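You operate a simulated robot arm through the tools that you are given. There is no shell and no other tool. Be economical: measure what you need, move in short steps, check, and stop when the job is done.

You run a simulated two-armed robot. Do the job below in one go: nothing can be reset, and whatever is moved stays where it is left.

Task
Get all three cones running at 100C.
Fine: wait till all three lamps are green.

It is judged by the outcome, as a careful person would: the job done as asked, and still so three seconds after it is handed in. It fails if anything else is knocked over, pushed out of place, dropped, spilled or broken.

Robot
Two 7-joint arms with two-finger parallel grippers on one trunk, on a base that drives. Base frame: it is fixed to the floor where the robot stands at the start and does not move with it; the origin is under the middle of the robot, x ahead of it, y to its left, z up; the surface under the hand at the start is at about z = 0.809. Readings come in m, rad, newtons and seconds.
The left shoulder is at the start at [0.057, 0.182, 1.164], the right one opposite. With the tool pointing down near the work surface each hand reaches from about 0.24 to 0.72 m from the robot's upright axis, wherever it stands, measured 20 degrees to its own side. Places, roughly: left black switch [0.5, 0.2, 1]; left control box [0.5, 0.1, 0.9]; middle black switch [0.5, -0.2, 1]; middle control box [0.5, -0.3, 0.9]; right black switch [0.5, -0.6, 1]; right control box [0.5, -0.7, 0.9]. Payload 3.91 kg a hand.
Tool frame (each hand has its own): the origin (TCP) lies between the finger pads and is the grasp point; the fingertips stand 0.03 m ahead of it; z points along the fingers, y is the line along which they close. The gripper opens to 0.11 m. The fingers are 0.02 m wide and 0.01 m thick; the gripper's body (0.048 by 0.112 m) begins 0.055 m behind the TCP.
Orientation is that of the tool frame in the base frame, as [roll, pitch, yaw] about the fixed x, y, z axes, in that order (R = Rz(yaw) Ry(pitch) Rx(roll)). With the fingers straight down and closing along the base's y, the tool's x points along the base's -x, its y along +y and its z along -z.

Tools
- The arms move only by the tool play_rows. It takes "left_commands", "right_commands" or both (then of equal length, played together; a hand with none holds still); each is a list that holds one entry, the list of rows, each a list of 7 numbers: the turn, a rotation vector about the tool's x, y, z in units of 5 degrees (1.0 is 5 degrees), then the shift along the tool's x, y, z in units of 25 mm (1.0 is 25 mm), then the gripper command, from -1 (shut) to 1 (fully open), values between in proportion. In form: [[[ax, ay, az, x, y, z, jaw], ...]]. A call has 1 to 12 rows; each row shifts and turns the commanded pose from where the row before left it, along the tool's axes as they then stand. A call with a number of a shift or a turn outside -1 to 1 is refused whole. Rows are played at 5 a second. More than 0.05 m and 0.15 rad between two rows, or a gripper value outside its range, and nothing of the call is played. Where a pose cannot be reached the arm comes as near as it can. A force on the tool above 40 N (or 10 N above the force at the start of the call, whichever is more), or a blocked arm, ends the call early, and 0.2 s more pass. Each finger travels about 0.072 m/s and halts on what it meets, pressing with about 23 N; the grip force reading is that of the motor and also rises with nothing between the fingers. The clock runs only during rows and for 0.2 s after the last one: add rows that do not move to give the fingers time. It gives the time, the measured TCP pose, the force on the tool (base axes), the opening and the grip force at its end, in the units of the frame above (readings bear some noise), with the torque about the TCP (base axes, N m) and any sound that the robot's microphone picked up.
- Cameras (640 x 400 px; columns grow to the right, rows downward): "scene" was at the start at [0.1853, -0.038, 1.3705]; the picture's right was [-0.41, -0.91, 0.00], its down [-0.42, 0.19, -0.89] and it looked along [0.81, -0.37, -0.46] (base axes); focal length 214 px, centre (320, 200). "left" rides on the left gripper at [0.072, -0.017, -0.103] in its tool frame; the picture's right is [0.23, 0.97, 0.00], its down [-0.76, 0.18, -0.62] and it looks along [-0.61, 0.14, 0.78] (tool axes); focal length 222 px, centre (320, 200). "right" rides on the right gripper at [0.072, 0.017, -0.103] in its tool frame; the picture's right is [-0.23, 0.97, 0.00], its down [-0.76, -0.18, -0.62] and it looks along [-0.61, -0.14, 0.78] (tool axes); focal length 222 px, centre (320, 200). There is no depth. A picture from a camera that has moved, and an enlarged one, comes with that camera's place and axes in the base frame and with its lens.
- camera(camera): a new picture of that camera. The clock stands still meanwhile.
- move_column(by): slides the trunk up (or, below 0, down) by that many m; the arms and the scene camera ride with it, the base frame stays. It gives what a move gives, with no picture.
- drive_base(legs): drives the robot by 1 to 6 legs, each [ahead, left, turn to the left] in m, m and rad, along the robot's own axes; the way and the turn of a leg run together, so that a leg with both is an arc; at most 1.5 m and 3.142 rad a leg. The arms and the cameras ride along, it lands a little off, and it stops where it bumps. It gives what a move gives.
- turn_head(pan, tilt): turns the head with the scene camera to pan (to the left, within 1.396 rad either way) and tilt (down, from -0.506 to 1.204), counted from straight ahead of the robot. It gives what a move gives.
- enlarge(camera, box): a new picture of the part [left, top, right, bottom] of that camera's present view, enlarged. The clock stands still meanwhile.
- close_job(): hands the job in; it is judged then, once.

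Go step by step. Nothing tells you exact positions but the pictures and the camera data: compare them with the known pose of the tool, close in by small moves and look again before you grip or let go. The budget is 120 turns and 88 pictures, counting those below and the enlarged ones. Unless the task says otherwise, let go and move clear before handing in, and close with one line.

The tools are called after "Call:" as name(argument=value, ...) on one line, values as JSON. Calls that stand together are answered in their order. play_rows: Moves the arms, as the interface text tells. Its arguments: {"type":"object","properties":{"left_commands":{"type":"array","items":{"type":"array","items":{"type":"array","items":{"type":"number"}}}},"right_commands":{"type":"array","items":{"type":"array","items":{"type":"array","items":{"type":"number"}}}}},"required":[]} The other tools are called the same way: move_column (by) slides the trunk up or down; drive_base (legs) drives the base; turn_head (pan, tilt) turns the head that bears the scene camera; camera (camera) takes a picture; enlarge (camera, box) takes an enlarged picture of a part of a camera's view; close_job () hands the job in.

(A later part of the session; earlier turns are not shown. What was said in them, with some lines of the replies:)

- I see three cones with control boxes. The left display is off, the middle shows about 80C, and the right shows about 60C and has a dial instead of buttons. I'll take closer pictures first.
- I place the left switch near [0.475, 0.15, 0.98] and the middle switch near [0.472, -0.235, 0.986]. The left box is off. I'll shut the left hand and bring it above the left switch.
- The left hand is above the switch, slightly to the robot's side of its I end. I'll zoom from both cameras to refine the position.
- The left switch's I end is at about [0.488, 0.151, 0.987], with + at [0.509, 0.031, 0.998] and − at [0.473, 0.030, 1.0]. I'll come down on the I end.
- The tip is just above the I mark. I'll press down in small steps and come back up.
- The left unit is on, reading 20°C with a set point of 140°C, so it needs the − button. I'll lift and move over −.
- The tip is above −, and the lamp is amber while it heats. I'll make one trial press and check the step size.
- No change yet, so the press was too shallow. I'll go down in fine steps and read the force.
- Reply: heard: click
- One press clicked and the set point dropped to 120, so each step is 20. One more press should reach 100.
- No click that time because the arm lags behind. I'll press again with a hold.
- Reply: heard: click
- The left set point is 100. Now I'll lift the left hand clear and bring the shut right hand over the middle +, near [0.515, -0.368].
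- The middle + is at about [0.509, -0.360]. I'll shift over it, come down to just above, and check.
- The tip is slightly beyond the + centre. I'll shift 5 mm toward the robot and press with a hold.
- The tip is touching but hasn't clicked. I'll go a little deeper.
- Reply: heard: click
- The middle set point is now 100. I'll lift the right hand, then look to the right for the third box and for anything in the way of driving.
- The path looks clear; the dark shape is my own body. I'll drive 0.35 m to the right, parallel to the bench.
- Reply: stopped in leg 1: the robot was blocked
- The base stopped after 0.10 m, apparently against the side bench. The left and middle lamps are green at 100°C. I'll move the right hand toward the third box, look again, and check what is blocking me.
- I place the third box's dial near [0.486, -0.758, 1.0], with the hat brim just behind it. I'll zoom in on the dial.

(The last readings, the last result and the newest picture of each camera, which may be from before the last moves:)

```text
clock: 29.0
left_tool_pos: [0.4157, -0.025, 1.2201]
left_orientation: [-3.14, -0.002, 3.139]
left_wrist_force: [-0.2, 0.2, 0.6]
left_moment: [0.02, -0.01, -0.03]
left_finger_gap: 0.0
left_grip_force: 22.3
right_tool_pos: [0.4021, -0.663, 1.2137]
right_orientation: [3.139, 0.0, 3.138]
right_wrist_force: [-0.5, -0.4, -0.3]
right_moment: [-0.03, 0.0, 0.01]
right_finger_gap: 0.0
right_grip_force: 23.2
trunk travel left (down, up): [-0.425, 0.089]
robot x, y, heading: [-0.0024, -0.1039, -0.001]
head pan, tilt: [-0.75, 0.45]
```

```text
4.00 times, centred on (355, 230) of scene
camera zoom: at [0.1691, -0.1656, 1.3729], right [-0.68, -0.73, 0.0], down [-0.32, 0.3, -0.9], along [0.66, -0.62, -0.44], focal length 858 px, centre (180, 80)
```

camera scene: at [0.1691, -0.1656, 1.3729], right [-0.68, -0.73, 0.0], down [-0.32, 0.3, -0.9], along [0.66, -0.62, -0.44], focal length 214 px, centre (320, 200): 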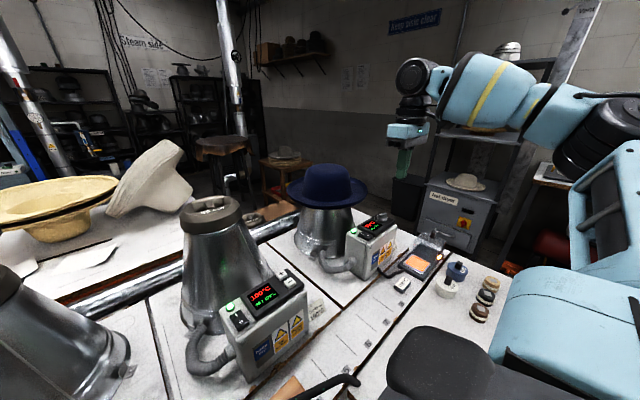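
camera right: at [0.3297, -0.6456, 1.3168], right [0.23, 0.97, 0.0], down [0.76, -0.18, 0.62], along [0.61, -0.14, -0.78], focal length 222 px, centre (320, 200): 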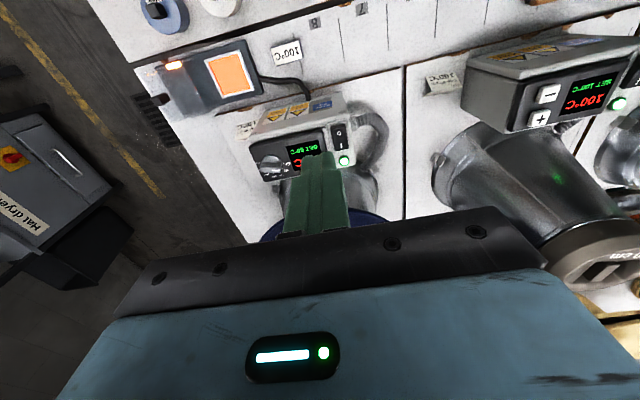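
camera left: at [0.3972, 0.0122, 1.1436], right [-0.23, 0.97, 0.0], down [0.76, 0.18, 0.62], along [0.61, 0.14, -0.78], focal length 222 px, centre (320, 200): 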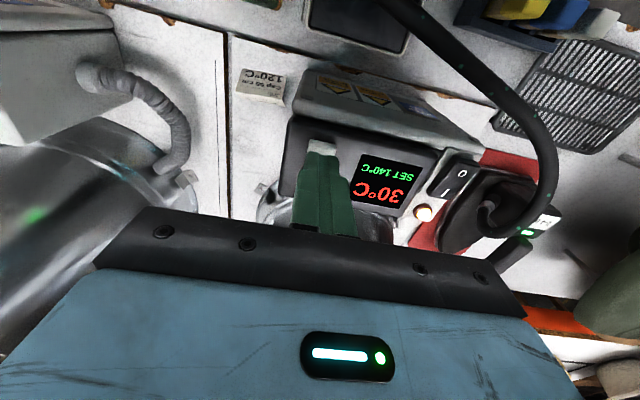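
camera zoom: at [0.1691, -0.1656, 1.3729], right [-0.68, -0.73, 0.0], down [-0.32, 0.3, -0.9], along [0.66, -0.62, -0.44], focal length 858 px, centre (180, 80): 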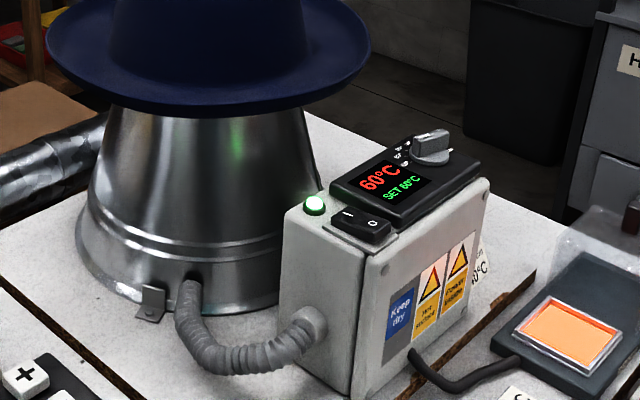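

The dial is a bar knob at about [0.492, -0.765, 1.0] pointing at 60. The marks run clockwise about 26° apart, so 100 is about 54° clockwise. I'll move over it at a safe height, turn the hand to close across the bar, and half open it.

Call:
play_rows(right_commands=[[[0, 0, 0, -0.3, -0.8, 0, -0.18], [0, 0, 0, -0.3, -0.8, 0, -0.18], [0, 0, 0, -0.3, -0.8, 0, -0.18], [0, 0, 0, -0.3, -0.8, 0, -0.18], [0, 0, 0, -0.3, -0.8, 0, -0.18], [0, 0, -1, 0, 0, 0, -0.18], [0, 0, -1, 0, 0, 0, -0.18], [0, 0, -1, 0, 0, 0, -0.18], [0, 0, -1, 0, 0, 0, -0.18], [0, 0, -1, 0, 0, 0, -0.18], [0, 0, -1, 0, 0, 0, -0.18], [0, 0, -1, 0, 0, 0, -0.18]]])

Call:
play_rows(right_commands=[[[0, 0, -1, 0, 0, 0, -0.18], [0, 0, -1, 0, 0, 0, -0.18], [0, 0, -1, 0, 0, 0, -0.18], [0, 0, -1, 0, 0, 0, -0.18], [0, 0, -1, 0, 0, 0, -0.18], [0, 0, -1, 0, 0, 0, -0.18], [0, 0, -1, 0, 0, 0, -0.18], [0, 0, -1, 0, 0, 0, -0.18], [0, 0, -0.6, 0, 0, 0, -0.18], [0, 0, 0, 0, 0, 0, -0.18]]])

Call:
camera(camera="right")

Call:
camera(camera="scene")

```text
clock: 31.6
left_tool_pos: [0.4167, -0.0259, 1.2197]
left_orientation: [-3.139, -0.002, 3.14]
left_wrist_force: [0.2, 0.0, -0.9]
left_moment: [-0.01, 0.05, 0.01]
left_finger_gap: 0.0002
left_grip_force: 22.7
right_tool_pos: [0.4388, -0.7632, 1.214]
right_orientation: [3.139, 0.0, -2.533]
right_wrist_force: [0.9, -0.3, -1.1]
right_moment: [-0.01, 0.01, 0.01]
right_finger_gap: 0.045
right_grip_force: 0.0
trunk travel left (down, up): [-0.425, 0.089]
robot x, y, heading: [-0.0017, -0.1032, 0.003]
head pan, tilt: [-0.75, 0.45]
```

```text
clock: 33.8
left_tool_pos: [0.4167, -0.0261, 1.2203]
left_orientation: [-3.14, -0.003, 3.14]
left_wrist_force: [0.9, 0.9, -0.1]
left_moment: [-0.04, -0.01, 0.01]
left_finger_gap: 0.0
left_grip_force: 23.4
right_tool_pos: [0.4396, -0.7638, 1.2145]
right_orientation: [3.14, 0.001, -1.783]
right_wrist_force: [0.5, -0.4, 0.0]
right_moment: [0.02, 0.02, -0.03]
right_finger_gap: 0.0451
right_grip_force: 0.0
trunk travel left (down, up): [-0.425, 0.089]
robot x, y, heading: [-0.0009, -0.1023, -0.005]
head pan, tilt: [-0.75, 0.45]
```

```text
51 pictures are left
camera right: at [0.407, -0.8301, 1.3172], right [-0.9, 0.43, 0.0], down [0.33, 0.71, 0.62], along [0.27, 0.56, -0.78], focal length 222 px, centre (320, 200)
```

right: 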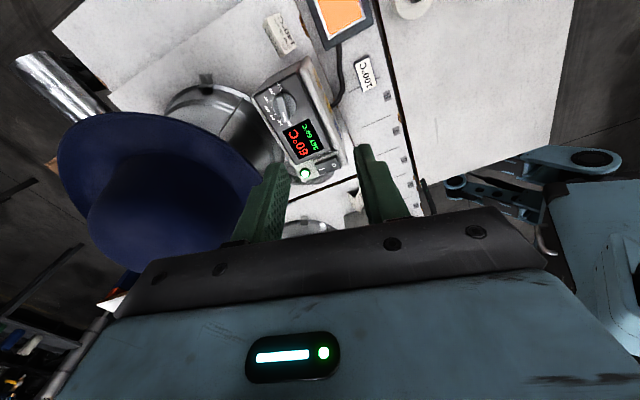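

```text
50 pictures are left
camera scene: at [0.1691, -0.1655, 1.3729], right [-0.68, -0.73, 0.0], down [-0.32, 0.3, -0.9], along [0.66, -0.62, -0.44], focal length 214 px, centre (320, 200)
```

scene: 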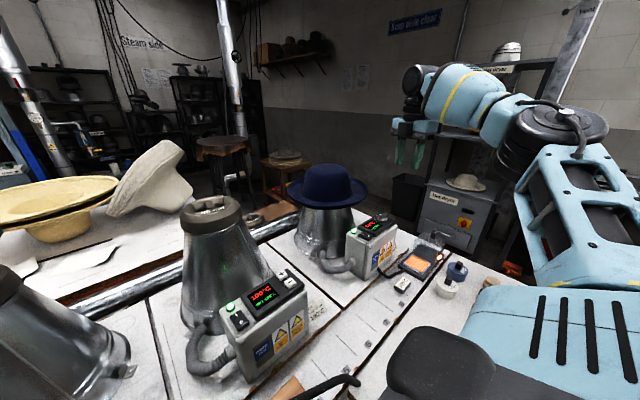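

The brim's nearest edge is about x = 0.56 beside the dial, so I'll tilt the hand back toward me for clearance. I'll zoom in for the knob angle first.

Call:
enlarge(camera="right", box=[240, 70, 350, 190])

```text
3.33 times, centred on (295, 130) of right
camera zoom: at [0.407, -0.8301, 1.3172], right [-0.9, 0.43, 0.0], down [0.33, 0.71, 0.62], along [0.27, 0.56, -0.78], focal length 740 px, centre (403, 433)
```

zoom: 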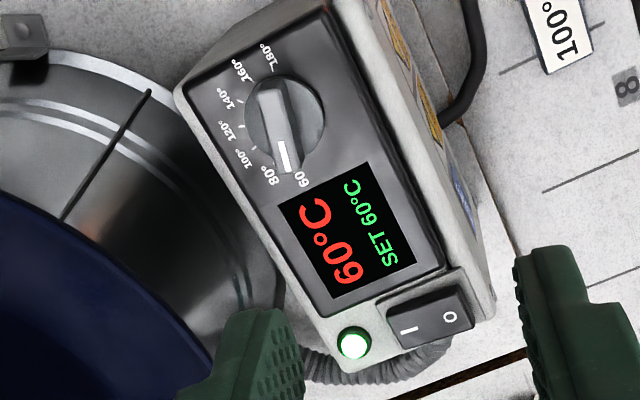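

The bar lies about 75° from +x and the fingers are already across it. I'll tilt back 10° and descend to a hover above it.

Call:
play_rows(right_commands=[[[1, 0, 0, 0, 0, 0, -0.36], [1, 0, 0, 0, 0, 0, -0.36], [0, 0, 0, -0.16, -0.3, 0.9, -0.36], [0, 0, 0, -0.16, -0.28, 0.9, -0.36], [0, 0, 0, 0, 0, 0.9, -0.36], [0, 0, 0, 0, 0, 0.9, -0.36], [0, 0, 0, 0, 0, 0.9, -0.36], [0, 0, 0, 0, 0, 0.8, -0.36], [0, 0, 0, 0, 0, 0, -0.36]]])

Call:
camera(camera="right")

Call:
enlarge(camera="scene", box=[320, 130, 450, 260])

```text
clock: 35.8
left_tool_pos: [0.4157, -0.0247, 1.2195]
left_orientation: [-3.14, 0.0, 3.14]
left_wrist_force: [-0.6, -0.2, -0.1]
left_moment: [-0.04, 0.01, 0.05]
left_finger_gap: 0.0
left_grip_force: 23.0
right_tool_pos: [0.4764, -0.7644, 1.0871]
right_orientation: [-2.967, 0.001, -1.784]
right_wrist_force: [0.5, 0.4, -0.4]
right_moment: [-0.02, -0.03, 0.02]
right_finger_gap: 0.0352
right_grip_force: 0.0
trunk travel left (down, up): [-0.425, 0.089]
robot x, y, heading: [-0.0019, -0.1047, -0.005]
head pan, tilt: [-0.75, 0.45]
```

```text
48 pictures are left
camera right: at [0.4275, -0.8264, 1.1847], right [-0.89, 0.42, -0.17], down [0.23, 0.73, 0.65], along [0.4, 0.54, -0.75], focal length 222 px, centre (320, 200)
```

right: 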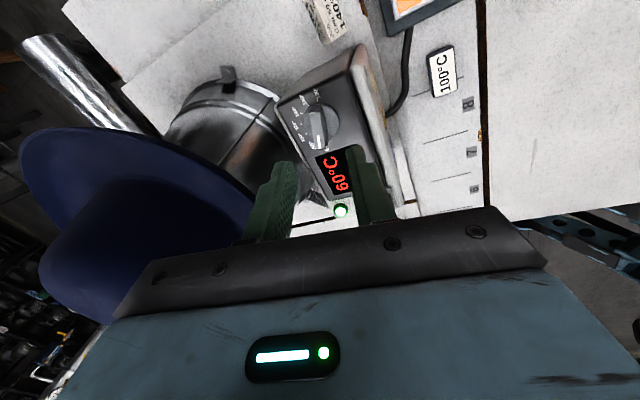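

```text
3.08 times, centred on (385, 195) of scene
camera zoom: at [0.169, -0.1653, 1.373], right [-0.68, -0.73, 0.0], down [-0.32, 0.3, -0.9], along [0.66, -0.62, -0.44], focal length 660 px, centre (120, 215)
```

zoom: 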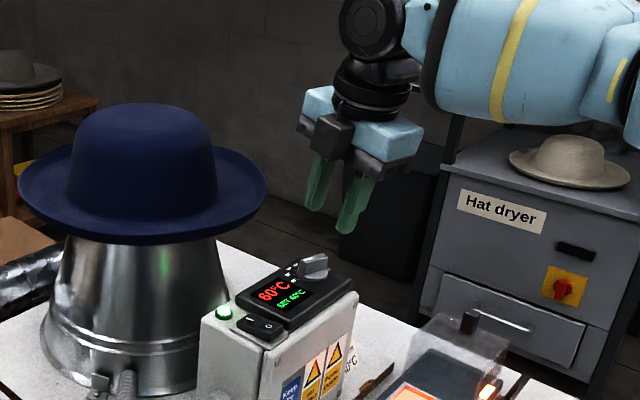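

The alignment matches the knob at about [0.492, -0.768, 1.0]. I'll go straight down the tool axis most of the way and look.

Call:
play_rows(right_commands=[[[0, 0, 0, 0, 0, 0.8, -0.36], [0, 0, 0, 0, 0, 0.8, -0.36], [0, 0, 0, 0, 0, 0.4, -0.36], [0, 0, 0, 0, 0, 0, -0.36]]])

Call:
camera(camera="right")

Call:
enlarge(camera="scene", box=[330, 160, 430, 260])

```text
clock: 36.8
left_tool_pos: [0.4163, -0.0262, 1.2195]
left_orientation: [-3.138, -0.001, 3.141]
left_wrist_force: [0.1, -0.3, 0.3]
left_moment: [0.0, 0.0, 0.01]
left_finger_gap: 0.0
left_grip_force: 23.0
right_tool_pos: [0.4861, -0.7647, 1.0378]
right_orientation: [-2.967, 0.001, -1.783]
right_wrist_force: [-0.1, 0.5, -0.3]
right_moment: [0.01, -0.01, 0.0]
right_finger_gap: 0.0351
right_grip_force: 0.0
trunk travel left (down, up): [-0.425, 0.089]
robot x, y, heading: [0.0009, -0.1018, 0.003]
head pan, tilt: [-0.75, 0.45]
```

```text
46 pictures are left
camera right: at [0.4366, -0.8278, 1.1355], right [-0.89, 0.42, -0.17], down [0.23, 0.73, 0.65], along [0.4, 0.54, -0.75], focal length 222 px, centre (320, 200)
```

right: 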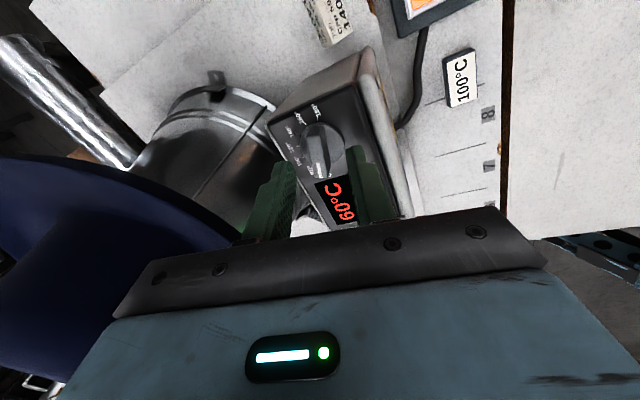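

```text
4.00 times, centred on (380, 210) of scene
camera zoom: at [0.1691, -0.1655, 1.373], right [-0.68, -0.73, 0.0], down [-0.32, 0.3, -0.9], along [0.66, -0.62, -0.44], focal length 858 px, centre (80, 160)
```

zoom: 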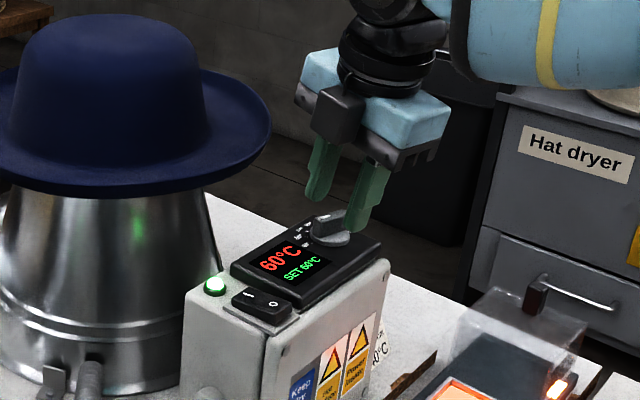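

The fingers straddle the bar. I'll lower another 15 mm and close.

Call:
play_rows(right_commands=[[[0, 0, 0, 0.05, 0, 0.35, -0.36], [0, 0, 0, 0.05, 0, 0.25, -0.36], [0, 0, 0, 0, 0, 0, -0.36]]])

Call:
enlarge(camera="right", box=[240, 80, 400, 240])

Call:
enlarge(camera="scene", box=[340, 180, 410, 240])

```text
clock: 37.6
left_tool_pos: [0.4176, -0.0246, 1.2195]
left_orientation: [-3.14, -0.002, 3.14]
left_wrist_force: [0.4, -0.6, 0.6]
left_moment: [0.04, 0.02, -0.02]
left_finger_gap: 0.0
left_grip_force: 22.8
right_tool_pos: [0.4875, -0.7681, 1.0226]
right_orientation: [-2.968, 0.001, -1.782]
right_wrist_force: [0.2, -0.4, 0.1]
right_moment: [-0.02, -0.01, 0.0]
right_finger_gap: 0.0354
right_grip_force: 0.0
trunk travel left (down, up): [-0.425, 0.089]
robot x, y, heading: [0.0033, -0.0998, -0.008]
head pan, tilt: [-0.75, 0.45]
```

```text
2.50 times, centred on (320, 160) of right
camera zoom: at [0.4385, -0.8306, 1.1209], right [-0.89, 0.43, -0.17], down [0.23, 0.73, 0.65], along [0.4, 0.54, -0.75], focal length 555 px, centre (320, 300)
```

zoom: 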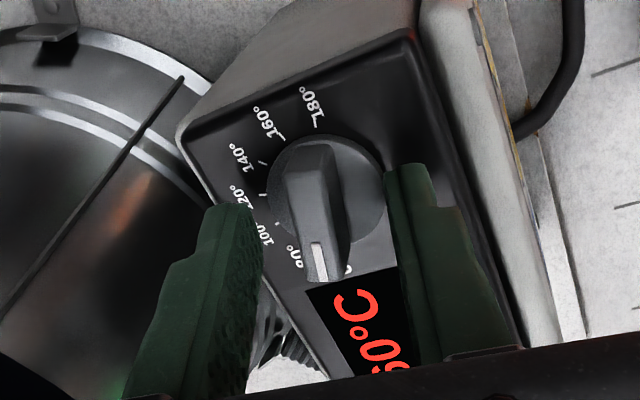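

```text
6.67 times, centred on (375, 210) of scene
camera zoom: at [0.1691, -0.1655, 1.373], right [-0.68, -0.73, 0.0], down [-0.32, 0.3, -0.9], along [0.66, -0.62, -0.44], focal length 1430 px, centre (-47, 133)
```

zoom: 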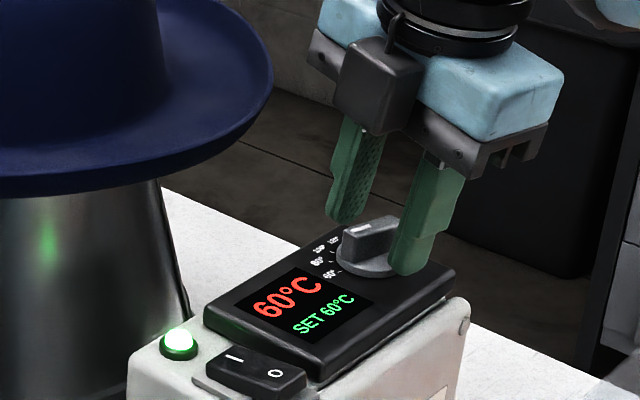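

The alignment is good, so I'll close on the bar.

Call:
play_rows(right_commands=[[[0, 0, 0, 0, 0, 0, -0.6], [0, 0, 0, 0, 0, 0, -0.8], [0, 0, 0, 0, 0, 0, -1], [0, 0, 0, 0, 0, 0, -1]]])

Call:
enlarge(camera="scene", box=[340, 180, 410, 240])

```text
clock: 38.6
left_tool_pos: [0.4171, -0.026, 1.2195]
left_orientation: [-3.14, -0.001, 3.139]
left_wrist_force: [-0.2, -0.5, 0.3]
left_moment: [-0.01, 0.0, 0.01]
left_finger_gap: 0.0002
left_grip_force: 23.2
right_tool_pos: [0.4884, -0.7678, 1.0226]
right_orientation: [-2.965, 0.002, -1.786]
right_wrist_force: [4.0, -1.3, 1.6]
right_moment: [0.6, 0.22, -0.82]
right_finger_gap: 0.013
right_grip_force: 44.8
trunk travel left (down, up): [-0.425, 0.089]
robot x, y, heading: [-0.0032, -0.0987, -0.006]
head pan, tilt: [-0.75, 0.45]
```

```text
6.67 times, centred on (375, 210) of scene
camera zoom: at [0.1696, -0.1657, 1.3729], right [-0.68, -0.73, 0.0], down [-0.32, 0.3, -0.9], along [0.66, -0.62, -0.44], focal length 1430 px, centre (-47, 133)
```

zoom: 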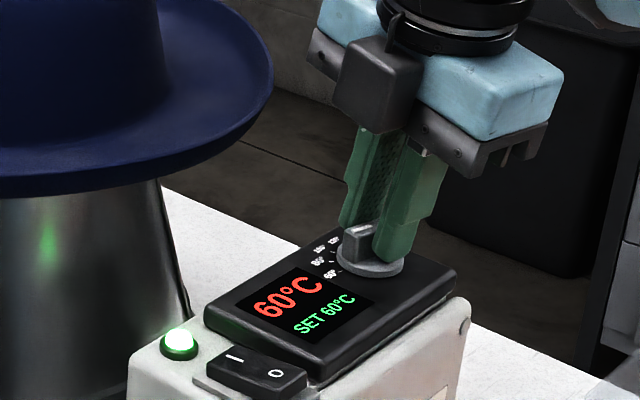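

The grip is firm, with a 13 mm gap. I'll turn clockwise about the vertical, 30° first.

Call:
play_rows(right_commands=[[[0, 0.174, 0.98, -0.013, 0, 0, -1], [0, 0.174, 0.98, -0.013, 0, 0, -1], [0, 0.174, 0.98, -0.013, 0, 0, -1], [0, 0.174, 0.98, -0.013, 0, 0, -1], [0, 0.174, 0.98, -0.013, 0, 0, -1], [0, 0.174, 0.98, -0.013, 0, 0, -1], [0, 0, 0, 0, 0, 0, -1]]])

Call:
enlarge(camera="scene", box=[340, 180, 410, 240])

```text
clock: 40.2
left_tool_pos: [0.4169, -0.0265, 1.22]
left_orientation: [-3.139, 0.0, 3.139]
left_wrist_force: [0.8, -0.9, -0.2]
left_moment: [0.03, -0.02, -0.02]
left_finger_gap: 0.0
left_grip_force: 23.0
right_tool_pos: [0.4896, -0.7652, 1.0238]
right_orientation: [-2.967, 0.0, -2.306]
right_wrist_force: [4.7, -2.0, 9.1]
right_moment: [0.94, -0.42, -0.02]
right_finger_gap: 0.0128
right_grip_force: 45.2
trunk travel left (down, up): [-0.425, 0.089]
robot x, y, heading: [0.0009, -0.1, -0.007]
head pan, tilt: [-0.75, 0.45]
```

```text
6.67 times, centred on (375, 210) of scene
camera zoom: at [0.1691, -0.1652, 1.373], right [-0.68, -0.73, 0.0], down [-0.32, 0.3, -0.9], along [0.66, -0.62, -0.44], focal length 1430 px, centre (-47, 133)
```

zoom: 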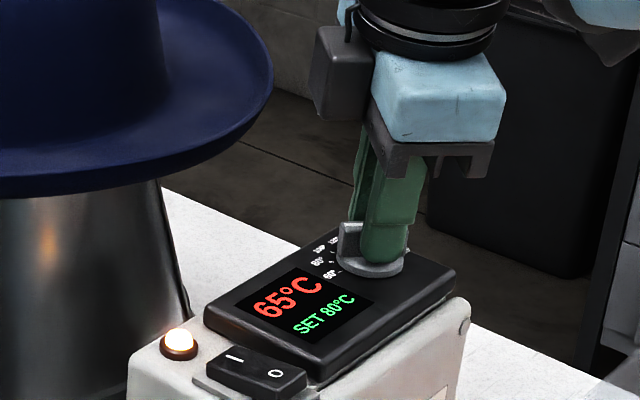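

The knob is turning and SET now reads 80. I'll turn about 25° more for 100.

Call:
play_rows(right_commands=[[[0, 0.174, 0.98, -0.013, 0, 0, -1], [0, 0.174, 0.98, -0.013, 0, 0, -1], [0, 0.174, 0.98, -0.013, 0, 0, -1], [0, 0.174, 0.98, -0.013, 0, 0, -1], [0, 0.174, 0.98, -0.013, 0, 0, -1], [0, 0, 0, 0, 0, 0, -1]]])

Call:
enlarge(camera="scene", box=[340, 180, 410, 240])

Call:
enlarge(camera="right", box=[240, 80, 400, 240])

```text
clock: 41.6
left_tool_pos: [0.4166, -0.0253, 1.219]
left_orientation: [-3.14, 0.0, 3.14]
left_wrist_force: [0.2, -0.4, 0.2]
left_moment: [-0.07, 0.01, 0.02]
left_finger_gap: 0.0002
left_grip_force: 23.2
right_tool_pos: [0.4908, -0.7649, 1.0224]
right_orientation: [-2.966, 0.0, -2.741]
right_wrist_force: [4.5, 1.1, 8.1]
right_moment: [0.88, -0.98, 0.02]
right_finger_gap: 0.0128
right_grip_force: 44.6
trunk travel left (down, up): [-0.425, 0.089]
robot x, y, heading: [-0.0011, -0.1006, -0.002]
head pan, tilt: [-0.75, 0.45]
```

```text
6.67 times, centred on (375, 210) of scene
camera zoom: at [0.169, -0.1647, 1.373], right [-0.68, -0.73, 0.0], down [-0.32, 0.3, -0.9], along [0.66, -0.62, -0.43], focal length 1430 px, centre (-47, 133)
```

zoom: 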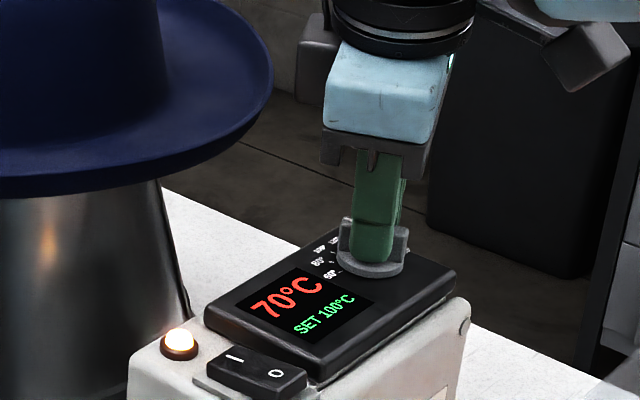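

```text
2.50 times, centred on (320, 160) of right
camera zoom: at [0.4103, -0.7602, 1.1212], right [-0.17, 0.97, -0.17], down [0.73, 0.24, 0.64], along [0.67, -0.02, -0.75], focal length 555 px, centre (320, 300)
```

zoom: 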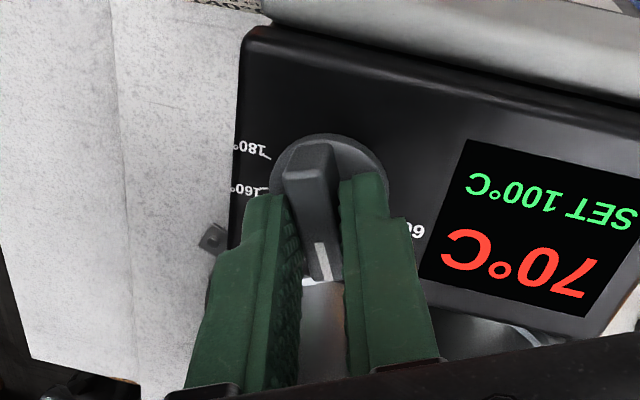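

SET reads 100. I'll open gently and withdraw straight back along the tool axis.

Call:
play_rows(right_commands=[[[0, 0, 0, 0, 0, 0, -0.6], [0, 0, 0, 0, 0, 0, -0.45], [0, 0, 0, 0, 0, 0, -0.45], [0, 0, 0, 0, 0, -0.4, -0.45], [0, 0, 0, 0, 0, -0.8, -0.45], [0, 0, 0, 0, 0, -1, -0.45], [0, 0, 0, 0, 0, -1, -0.45], [0, 0, 0, 0, 0, -1, -0.45], [0, 0, 0, 0, 0, -1, -0.45], [0, 0, 0, 0, 0, -1, -0.45], [0, 0, 0, 0, 0, 0, -0.45]]])

Call:
camera(camera="scene")

Call:
enlarge(camera="scene", box=[200, 180, 420, 320])

```text
clock: 44.0
left_tool_pos: [0.4169, -0.0255, 1.2187]
left_orientation: [-3.14, -0.003, 3.139]
left_wrist_force: [-0.7, 0.1, 0.5]
left_moment: [0.0, 0.01, -0.01]
left_finger_gap: 0.0
left_grip_force: 23.1
right_tool_pos: [0.4798, -0.7418, 1.1747]
right_orientation: [-2.968, -0.001, -2.739]
right_wrist_force: [-0.8, 0.8, 0.1]
right_moment: [-0.02, -0.02, 0.0]
right_finger_gap: 0.0303
right_grip_force: 0.2
trunk travel left (down, up): [-0.425, 0.089]
robot x, y, heading: [0.0001, -0.1003, -0.002]
head pan, tilt: [-0.75, 0.45]
```

```text
38 pictures are left
camera scene: at [0.1692, -0.1658, 1.3729], right [-0.68, -0.73, 0.0], down [-0.32, 0.3, -0.9], along [0.66, -0.62, -0.44], focal length 214 px, centre (320, 200)
```

scene: 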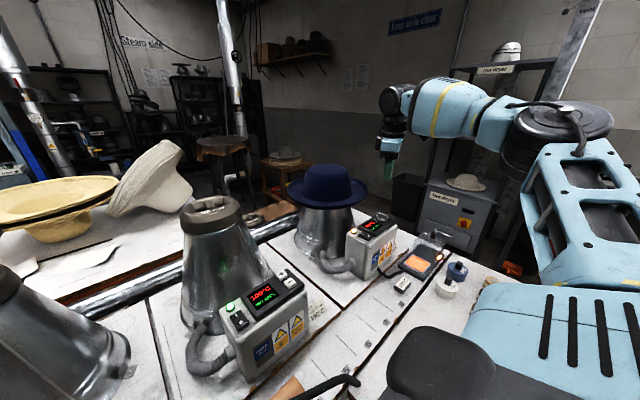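

```text
2.86 times, centred on (310, 250) of scene
camera zoom: at [0.1692, -0.1658, 1.3729], right [-0.68, -0.73, 0.0], down [-0.32, 0.3, -0.9], along [0.66, -0.62, -0.44], focal length 613 px, centre (349, 57)
```

zoom: 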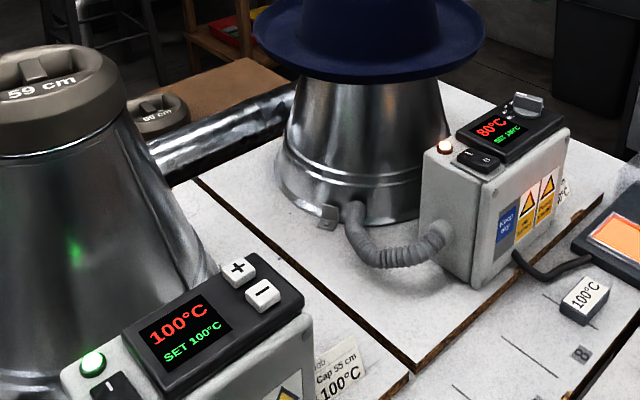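

The right unit is heating, with the lamp amber at 80°C. I'll wait for it.

Call:
play_rows(right_commands=[[[0, 0, 0, 0, 0, 0, -0.45], [0, 0, 0, 0, 0, 0, -0.45], [0, 0, 0, 0, 0, 0, -0.45], [0, 0, 0, 0, 0, 0, -0.45], [0, 0, 0, 0, 0, 0, -0.45], [0, 0, 0, 0, 0, 0, -0.45], [0, 0, 0, 0, 0, 0, -0.45], [0, 0, 0, 0, 0, 0, -0.45], [0, 0, 0, 0, 0, 0, -0.45], [0, 0, 0, 0, 0, 0, -0.45], [0, 0, 0, 0, 0, 0, -0.45], [0, 0, 0, 0, 0, 0, -0.45]]])

Call:
play_rows(right_commands=[[[0, 0, 0, 0, 0, 0, -0.45], [0, 0, 0, 0, 0, 0, -0.45], [0, 0, 0, 0, 0, 0, -0.45], [0, 0, 0, 0, 0, 0, -0.45], [0, 0, 0, 0, 0, 0, -0.45], [0, 0, 0, 0, 0, 0, -0.45], [0, 0, 0, 0, 0, 0, -0.45], [0, 0, 0, 0, 0, 0, -0.45], [0, 0, 0, 0, 0, 0, -0.45], [0, 0, 0, 0, 0, 0, -0.45], [0, 0, 0, 0, 0, 0, -0.45], [0, 0, 0, 0, 0, 0, -0.45]]])

Call:
turn_head(pan=-0.3, tilt=0.7)

Call:
camera(camera="scene")

Call:
enlarge(camera="scene", box=[300, 120, 560, 280])

```text
clock: 46.6
left_tool_pos: [0.4163, -0.0252, 1.2199]
left_orientation: [-3.14, -0.002, 3.139]
left_wrist_force: [-0.3, -0.1, 0.3]
left_moment: [0.04, 0.04, -0.02]
left_finger_gap: 0.0
left_grip_force: 22.9
right_tool_pos: [0.4783, -0.7415, 1.1756]
right_orientation: [-2.968, -0.002, -2.738]
right_wrist_force: [-0.3, 0.4, -0.7]
right_moment: [0.02, 0.01, 0.0]
right_finger_gap: 0.0304
right_grip_force: 0.1
trunk travel left (down, up): [-0.425, 0.089]
robot x, y, heading: [0.0004, -0.1021, 0.003]
head pan, tilt: [-0.75, 0.45]
```

```text
clock: 49.2
left_tool_pos: [0.4159, -0.0267, 1.2192]
left_orientation: [-3.139, -0.003, 3.14]
left_wrist_force: [0.2, 0.0, -0.1]
left_moment: [-0.01, -0.02, -0.01]
left_finger_gap: 0.0
left_grip_force: 23.3
right_tool_pos: [0.4798, -0.7421, 1.1756]
right_orientation: [-2.967, 0.0, -2.739]
right_wrist_force: [0.3, 0.0, 0.1]
right_moment: [-0.01, -0.01, 0.05]
right_finger_gap: 0.0304
right_grip_force: 0.1
trunk travel left (down, up): [-0.425, 0.089]
robot x, y, heading: [0.0002, -0.0994, -0.006]
head pan, tilt: [-0.75, 0.45]
```

```text
clock: 50.1
left_tool_pos: [0.4153, -0.0249, 1.2201]
left_orientation: [-3.139, -0.002, 3.14]
left_wrist_force: [0.1, -0.6, 0.8]
left_moment: [0.02, 0.02, 0.0]
left_finger_gap: 0.0001
left_grip_force: 23.2
right_tool_pos: [0.4784, -0.7406, 1.1755]
right_orientation: [-2.968, -0.002, -2.738]
right_wrist_force: [-0.3, -0.4, -1.3]
right_moment: [0.01, -0.02, -0.03]
right_finger_gap: 0.0302
right_grip_force: 0.1
trunk travel left (down, up): [-0.425, 0.089]
robot x, y, heading: [-0.0015, -0.1017, 0.005]
head pan, tilt: [-0.3, 0.7]
```

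```text
36 pictures are left
camera scene: at [0.1831, -0.1281, 1.3508], right [-0.3, -0.95, 0.0], down [-0.61, 0.19, -0.77], along [0.73, -0.23, -0.64], focal length 214 px, centre (320, 200)
```

scene: 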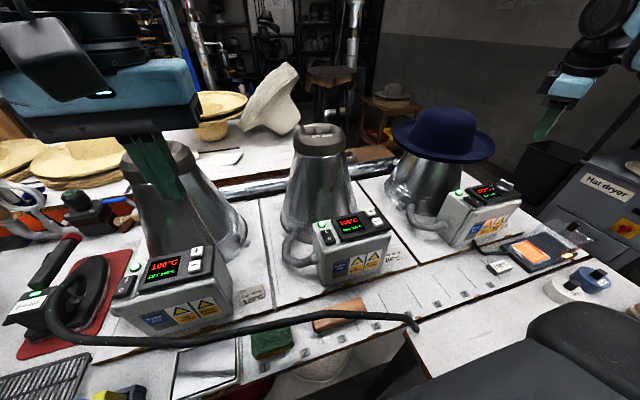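

```text
2.46 times, centred on (430, 200) of scene
camera zoom: at [0.1831, -0.1281, 1.3508], right [-0.3, -0.95, 0.0], down [-0.61, 0.19, -0.77], along [0.73, -0.23, -0.64], focal length 528 px, centre (49, 200)
```

zoom: 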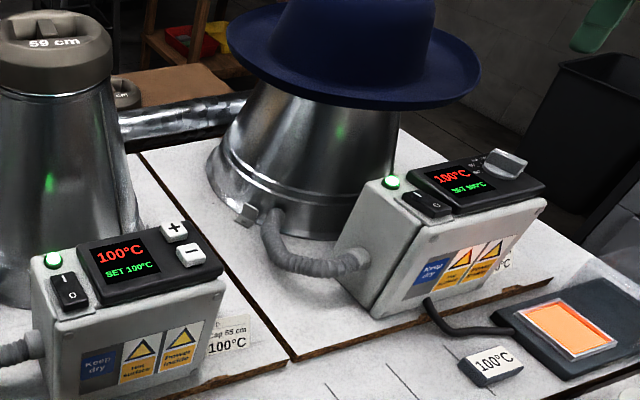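

The displays read 100°C on all three and the middle and right lamps are green. I'll confirm the left lamp before handing in.

Call:
enlarge(camera="scene", box=[100, 230, 230, 320])

```text
4.44 times, centred on (165, 275) of scene
camera zoom: at [0.1831, -0.1281, 1.3508], right [-0.3, -0.95, 0.0], down [-0.61, 0.19, -0.77], along [0.73, -0.23, -0.64], focal length 953 px, centre (1009, -133)
```

zoom: 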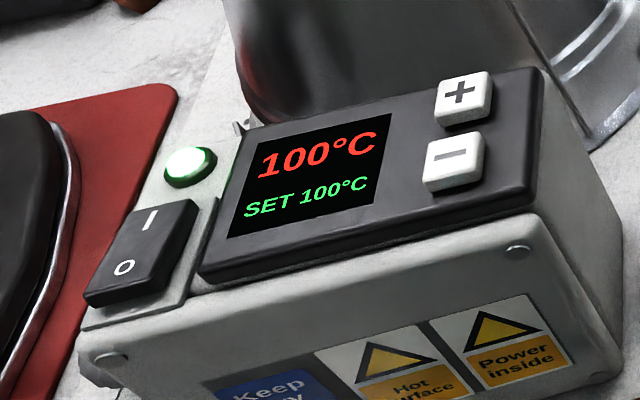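

All three lamps are green at 100°C and both hands are clear, so I'm handing in.

Call:
close_job()

```text
The job is handed in.
```

All three cones are running at 100°C with green lamps, and the job is handed in.
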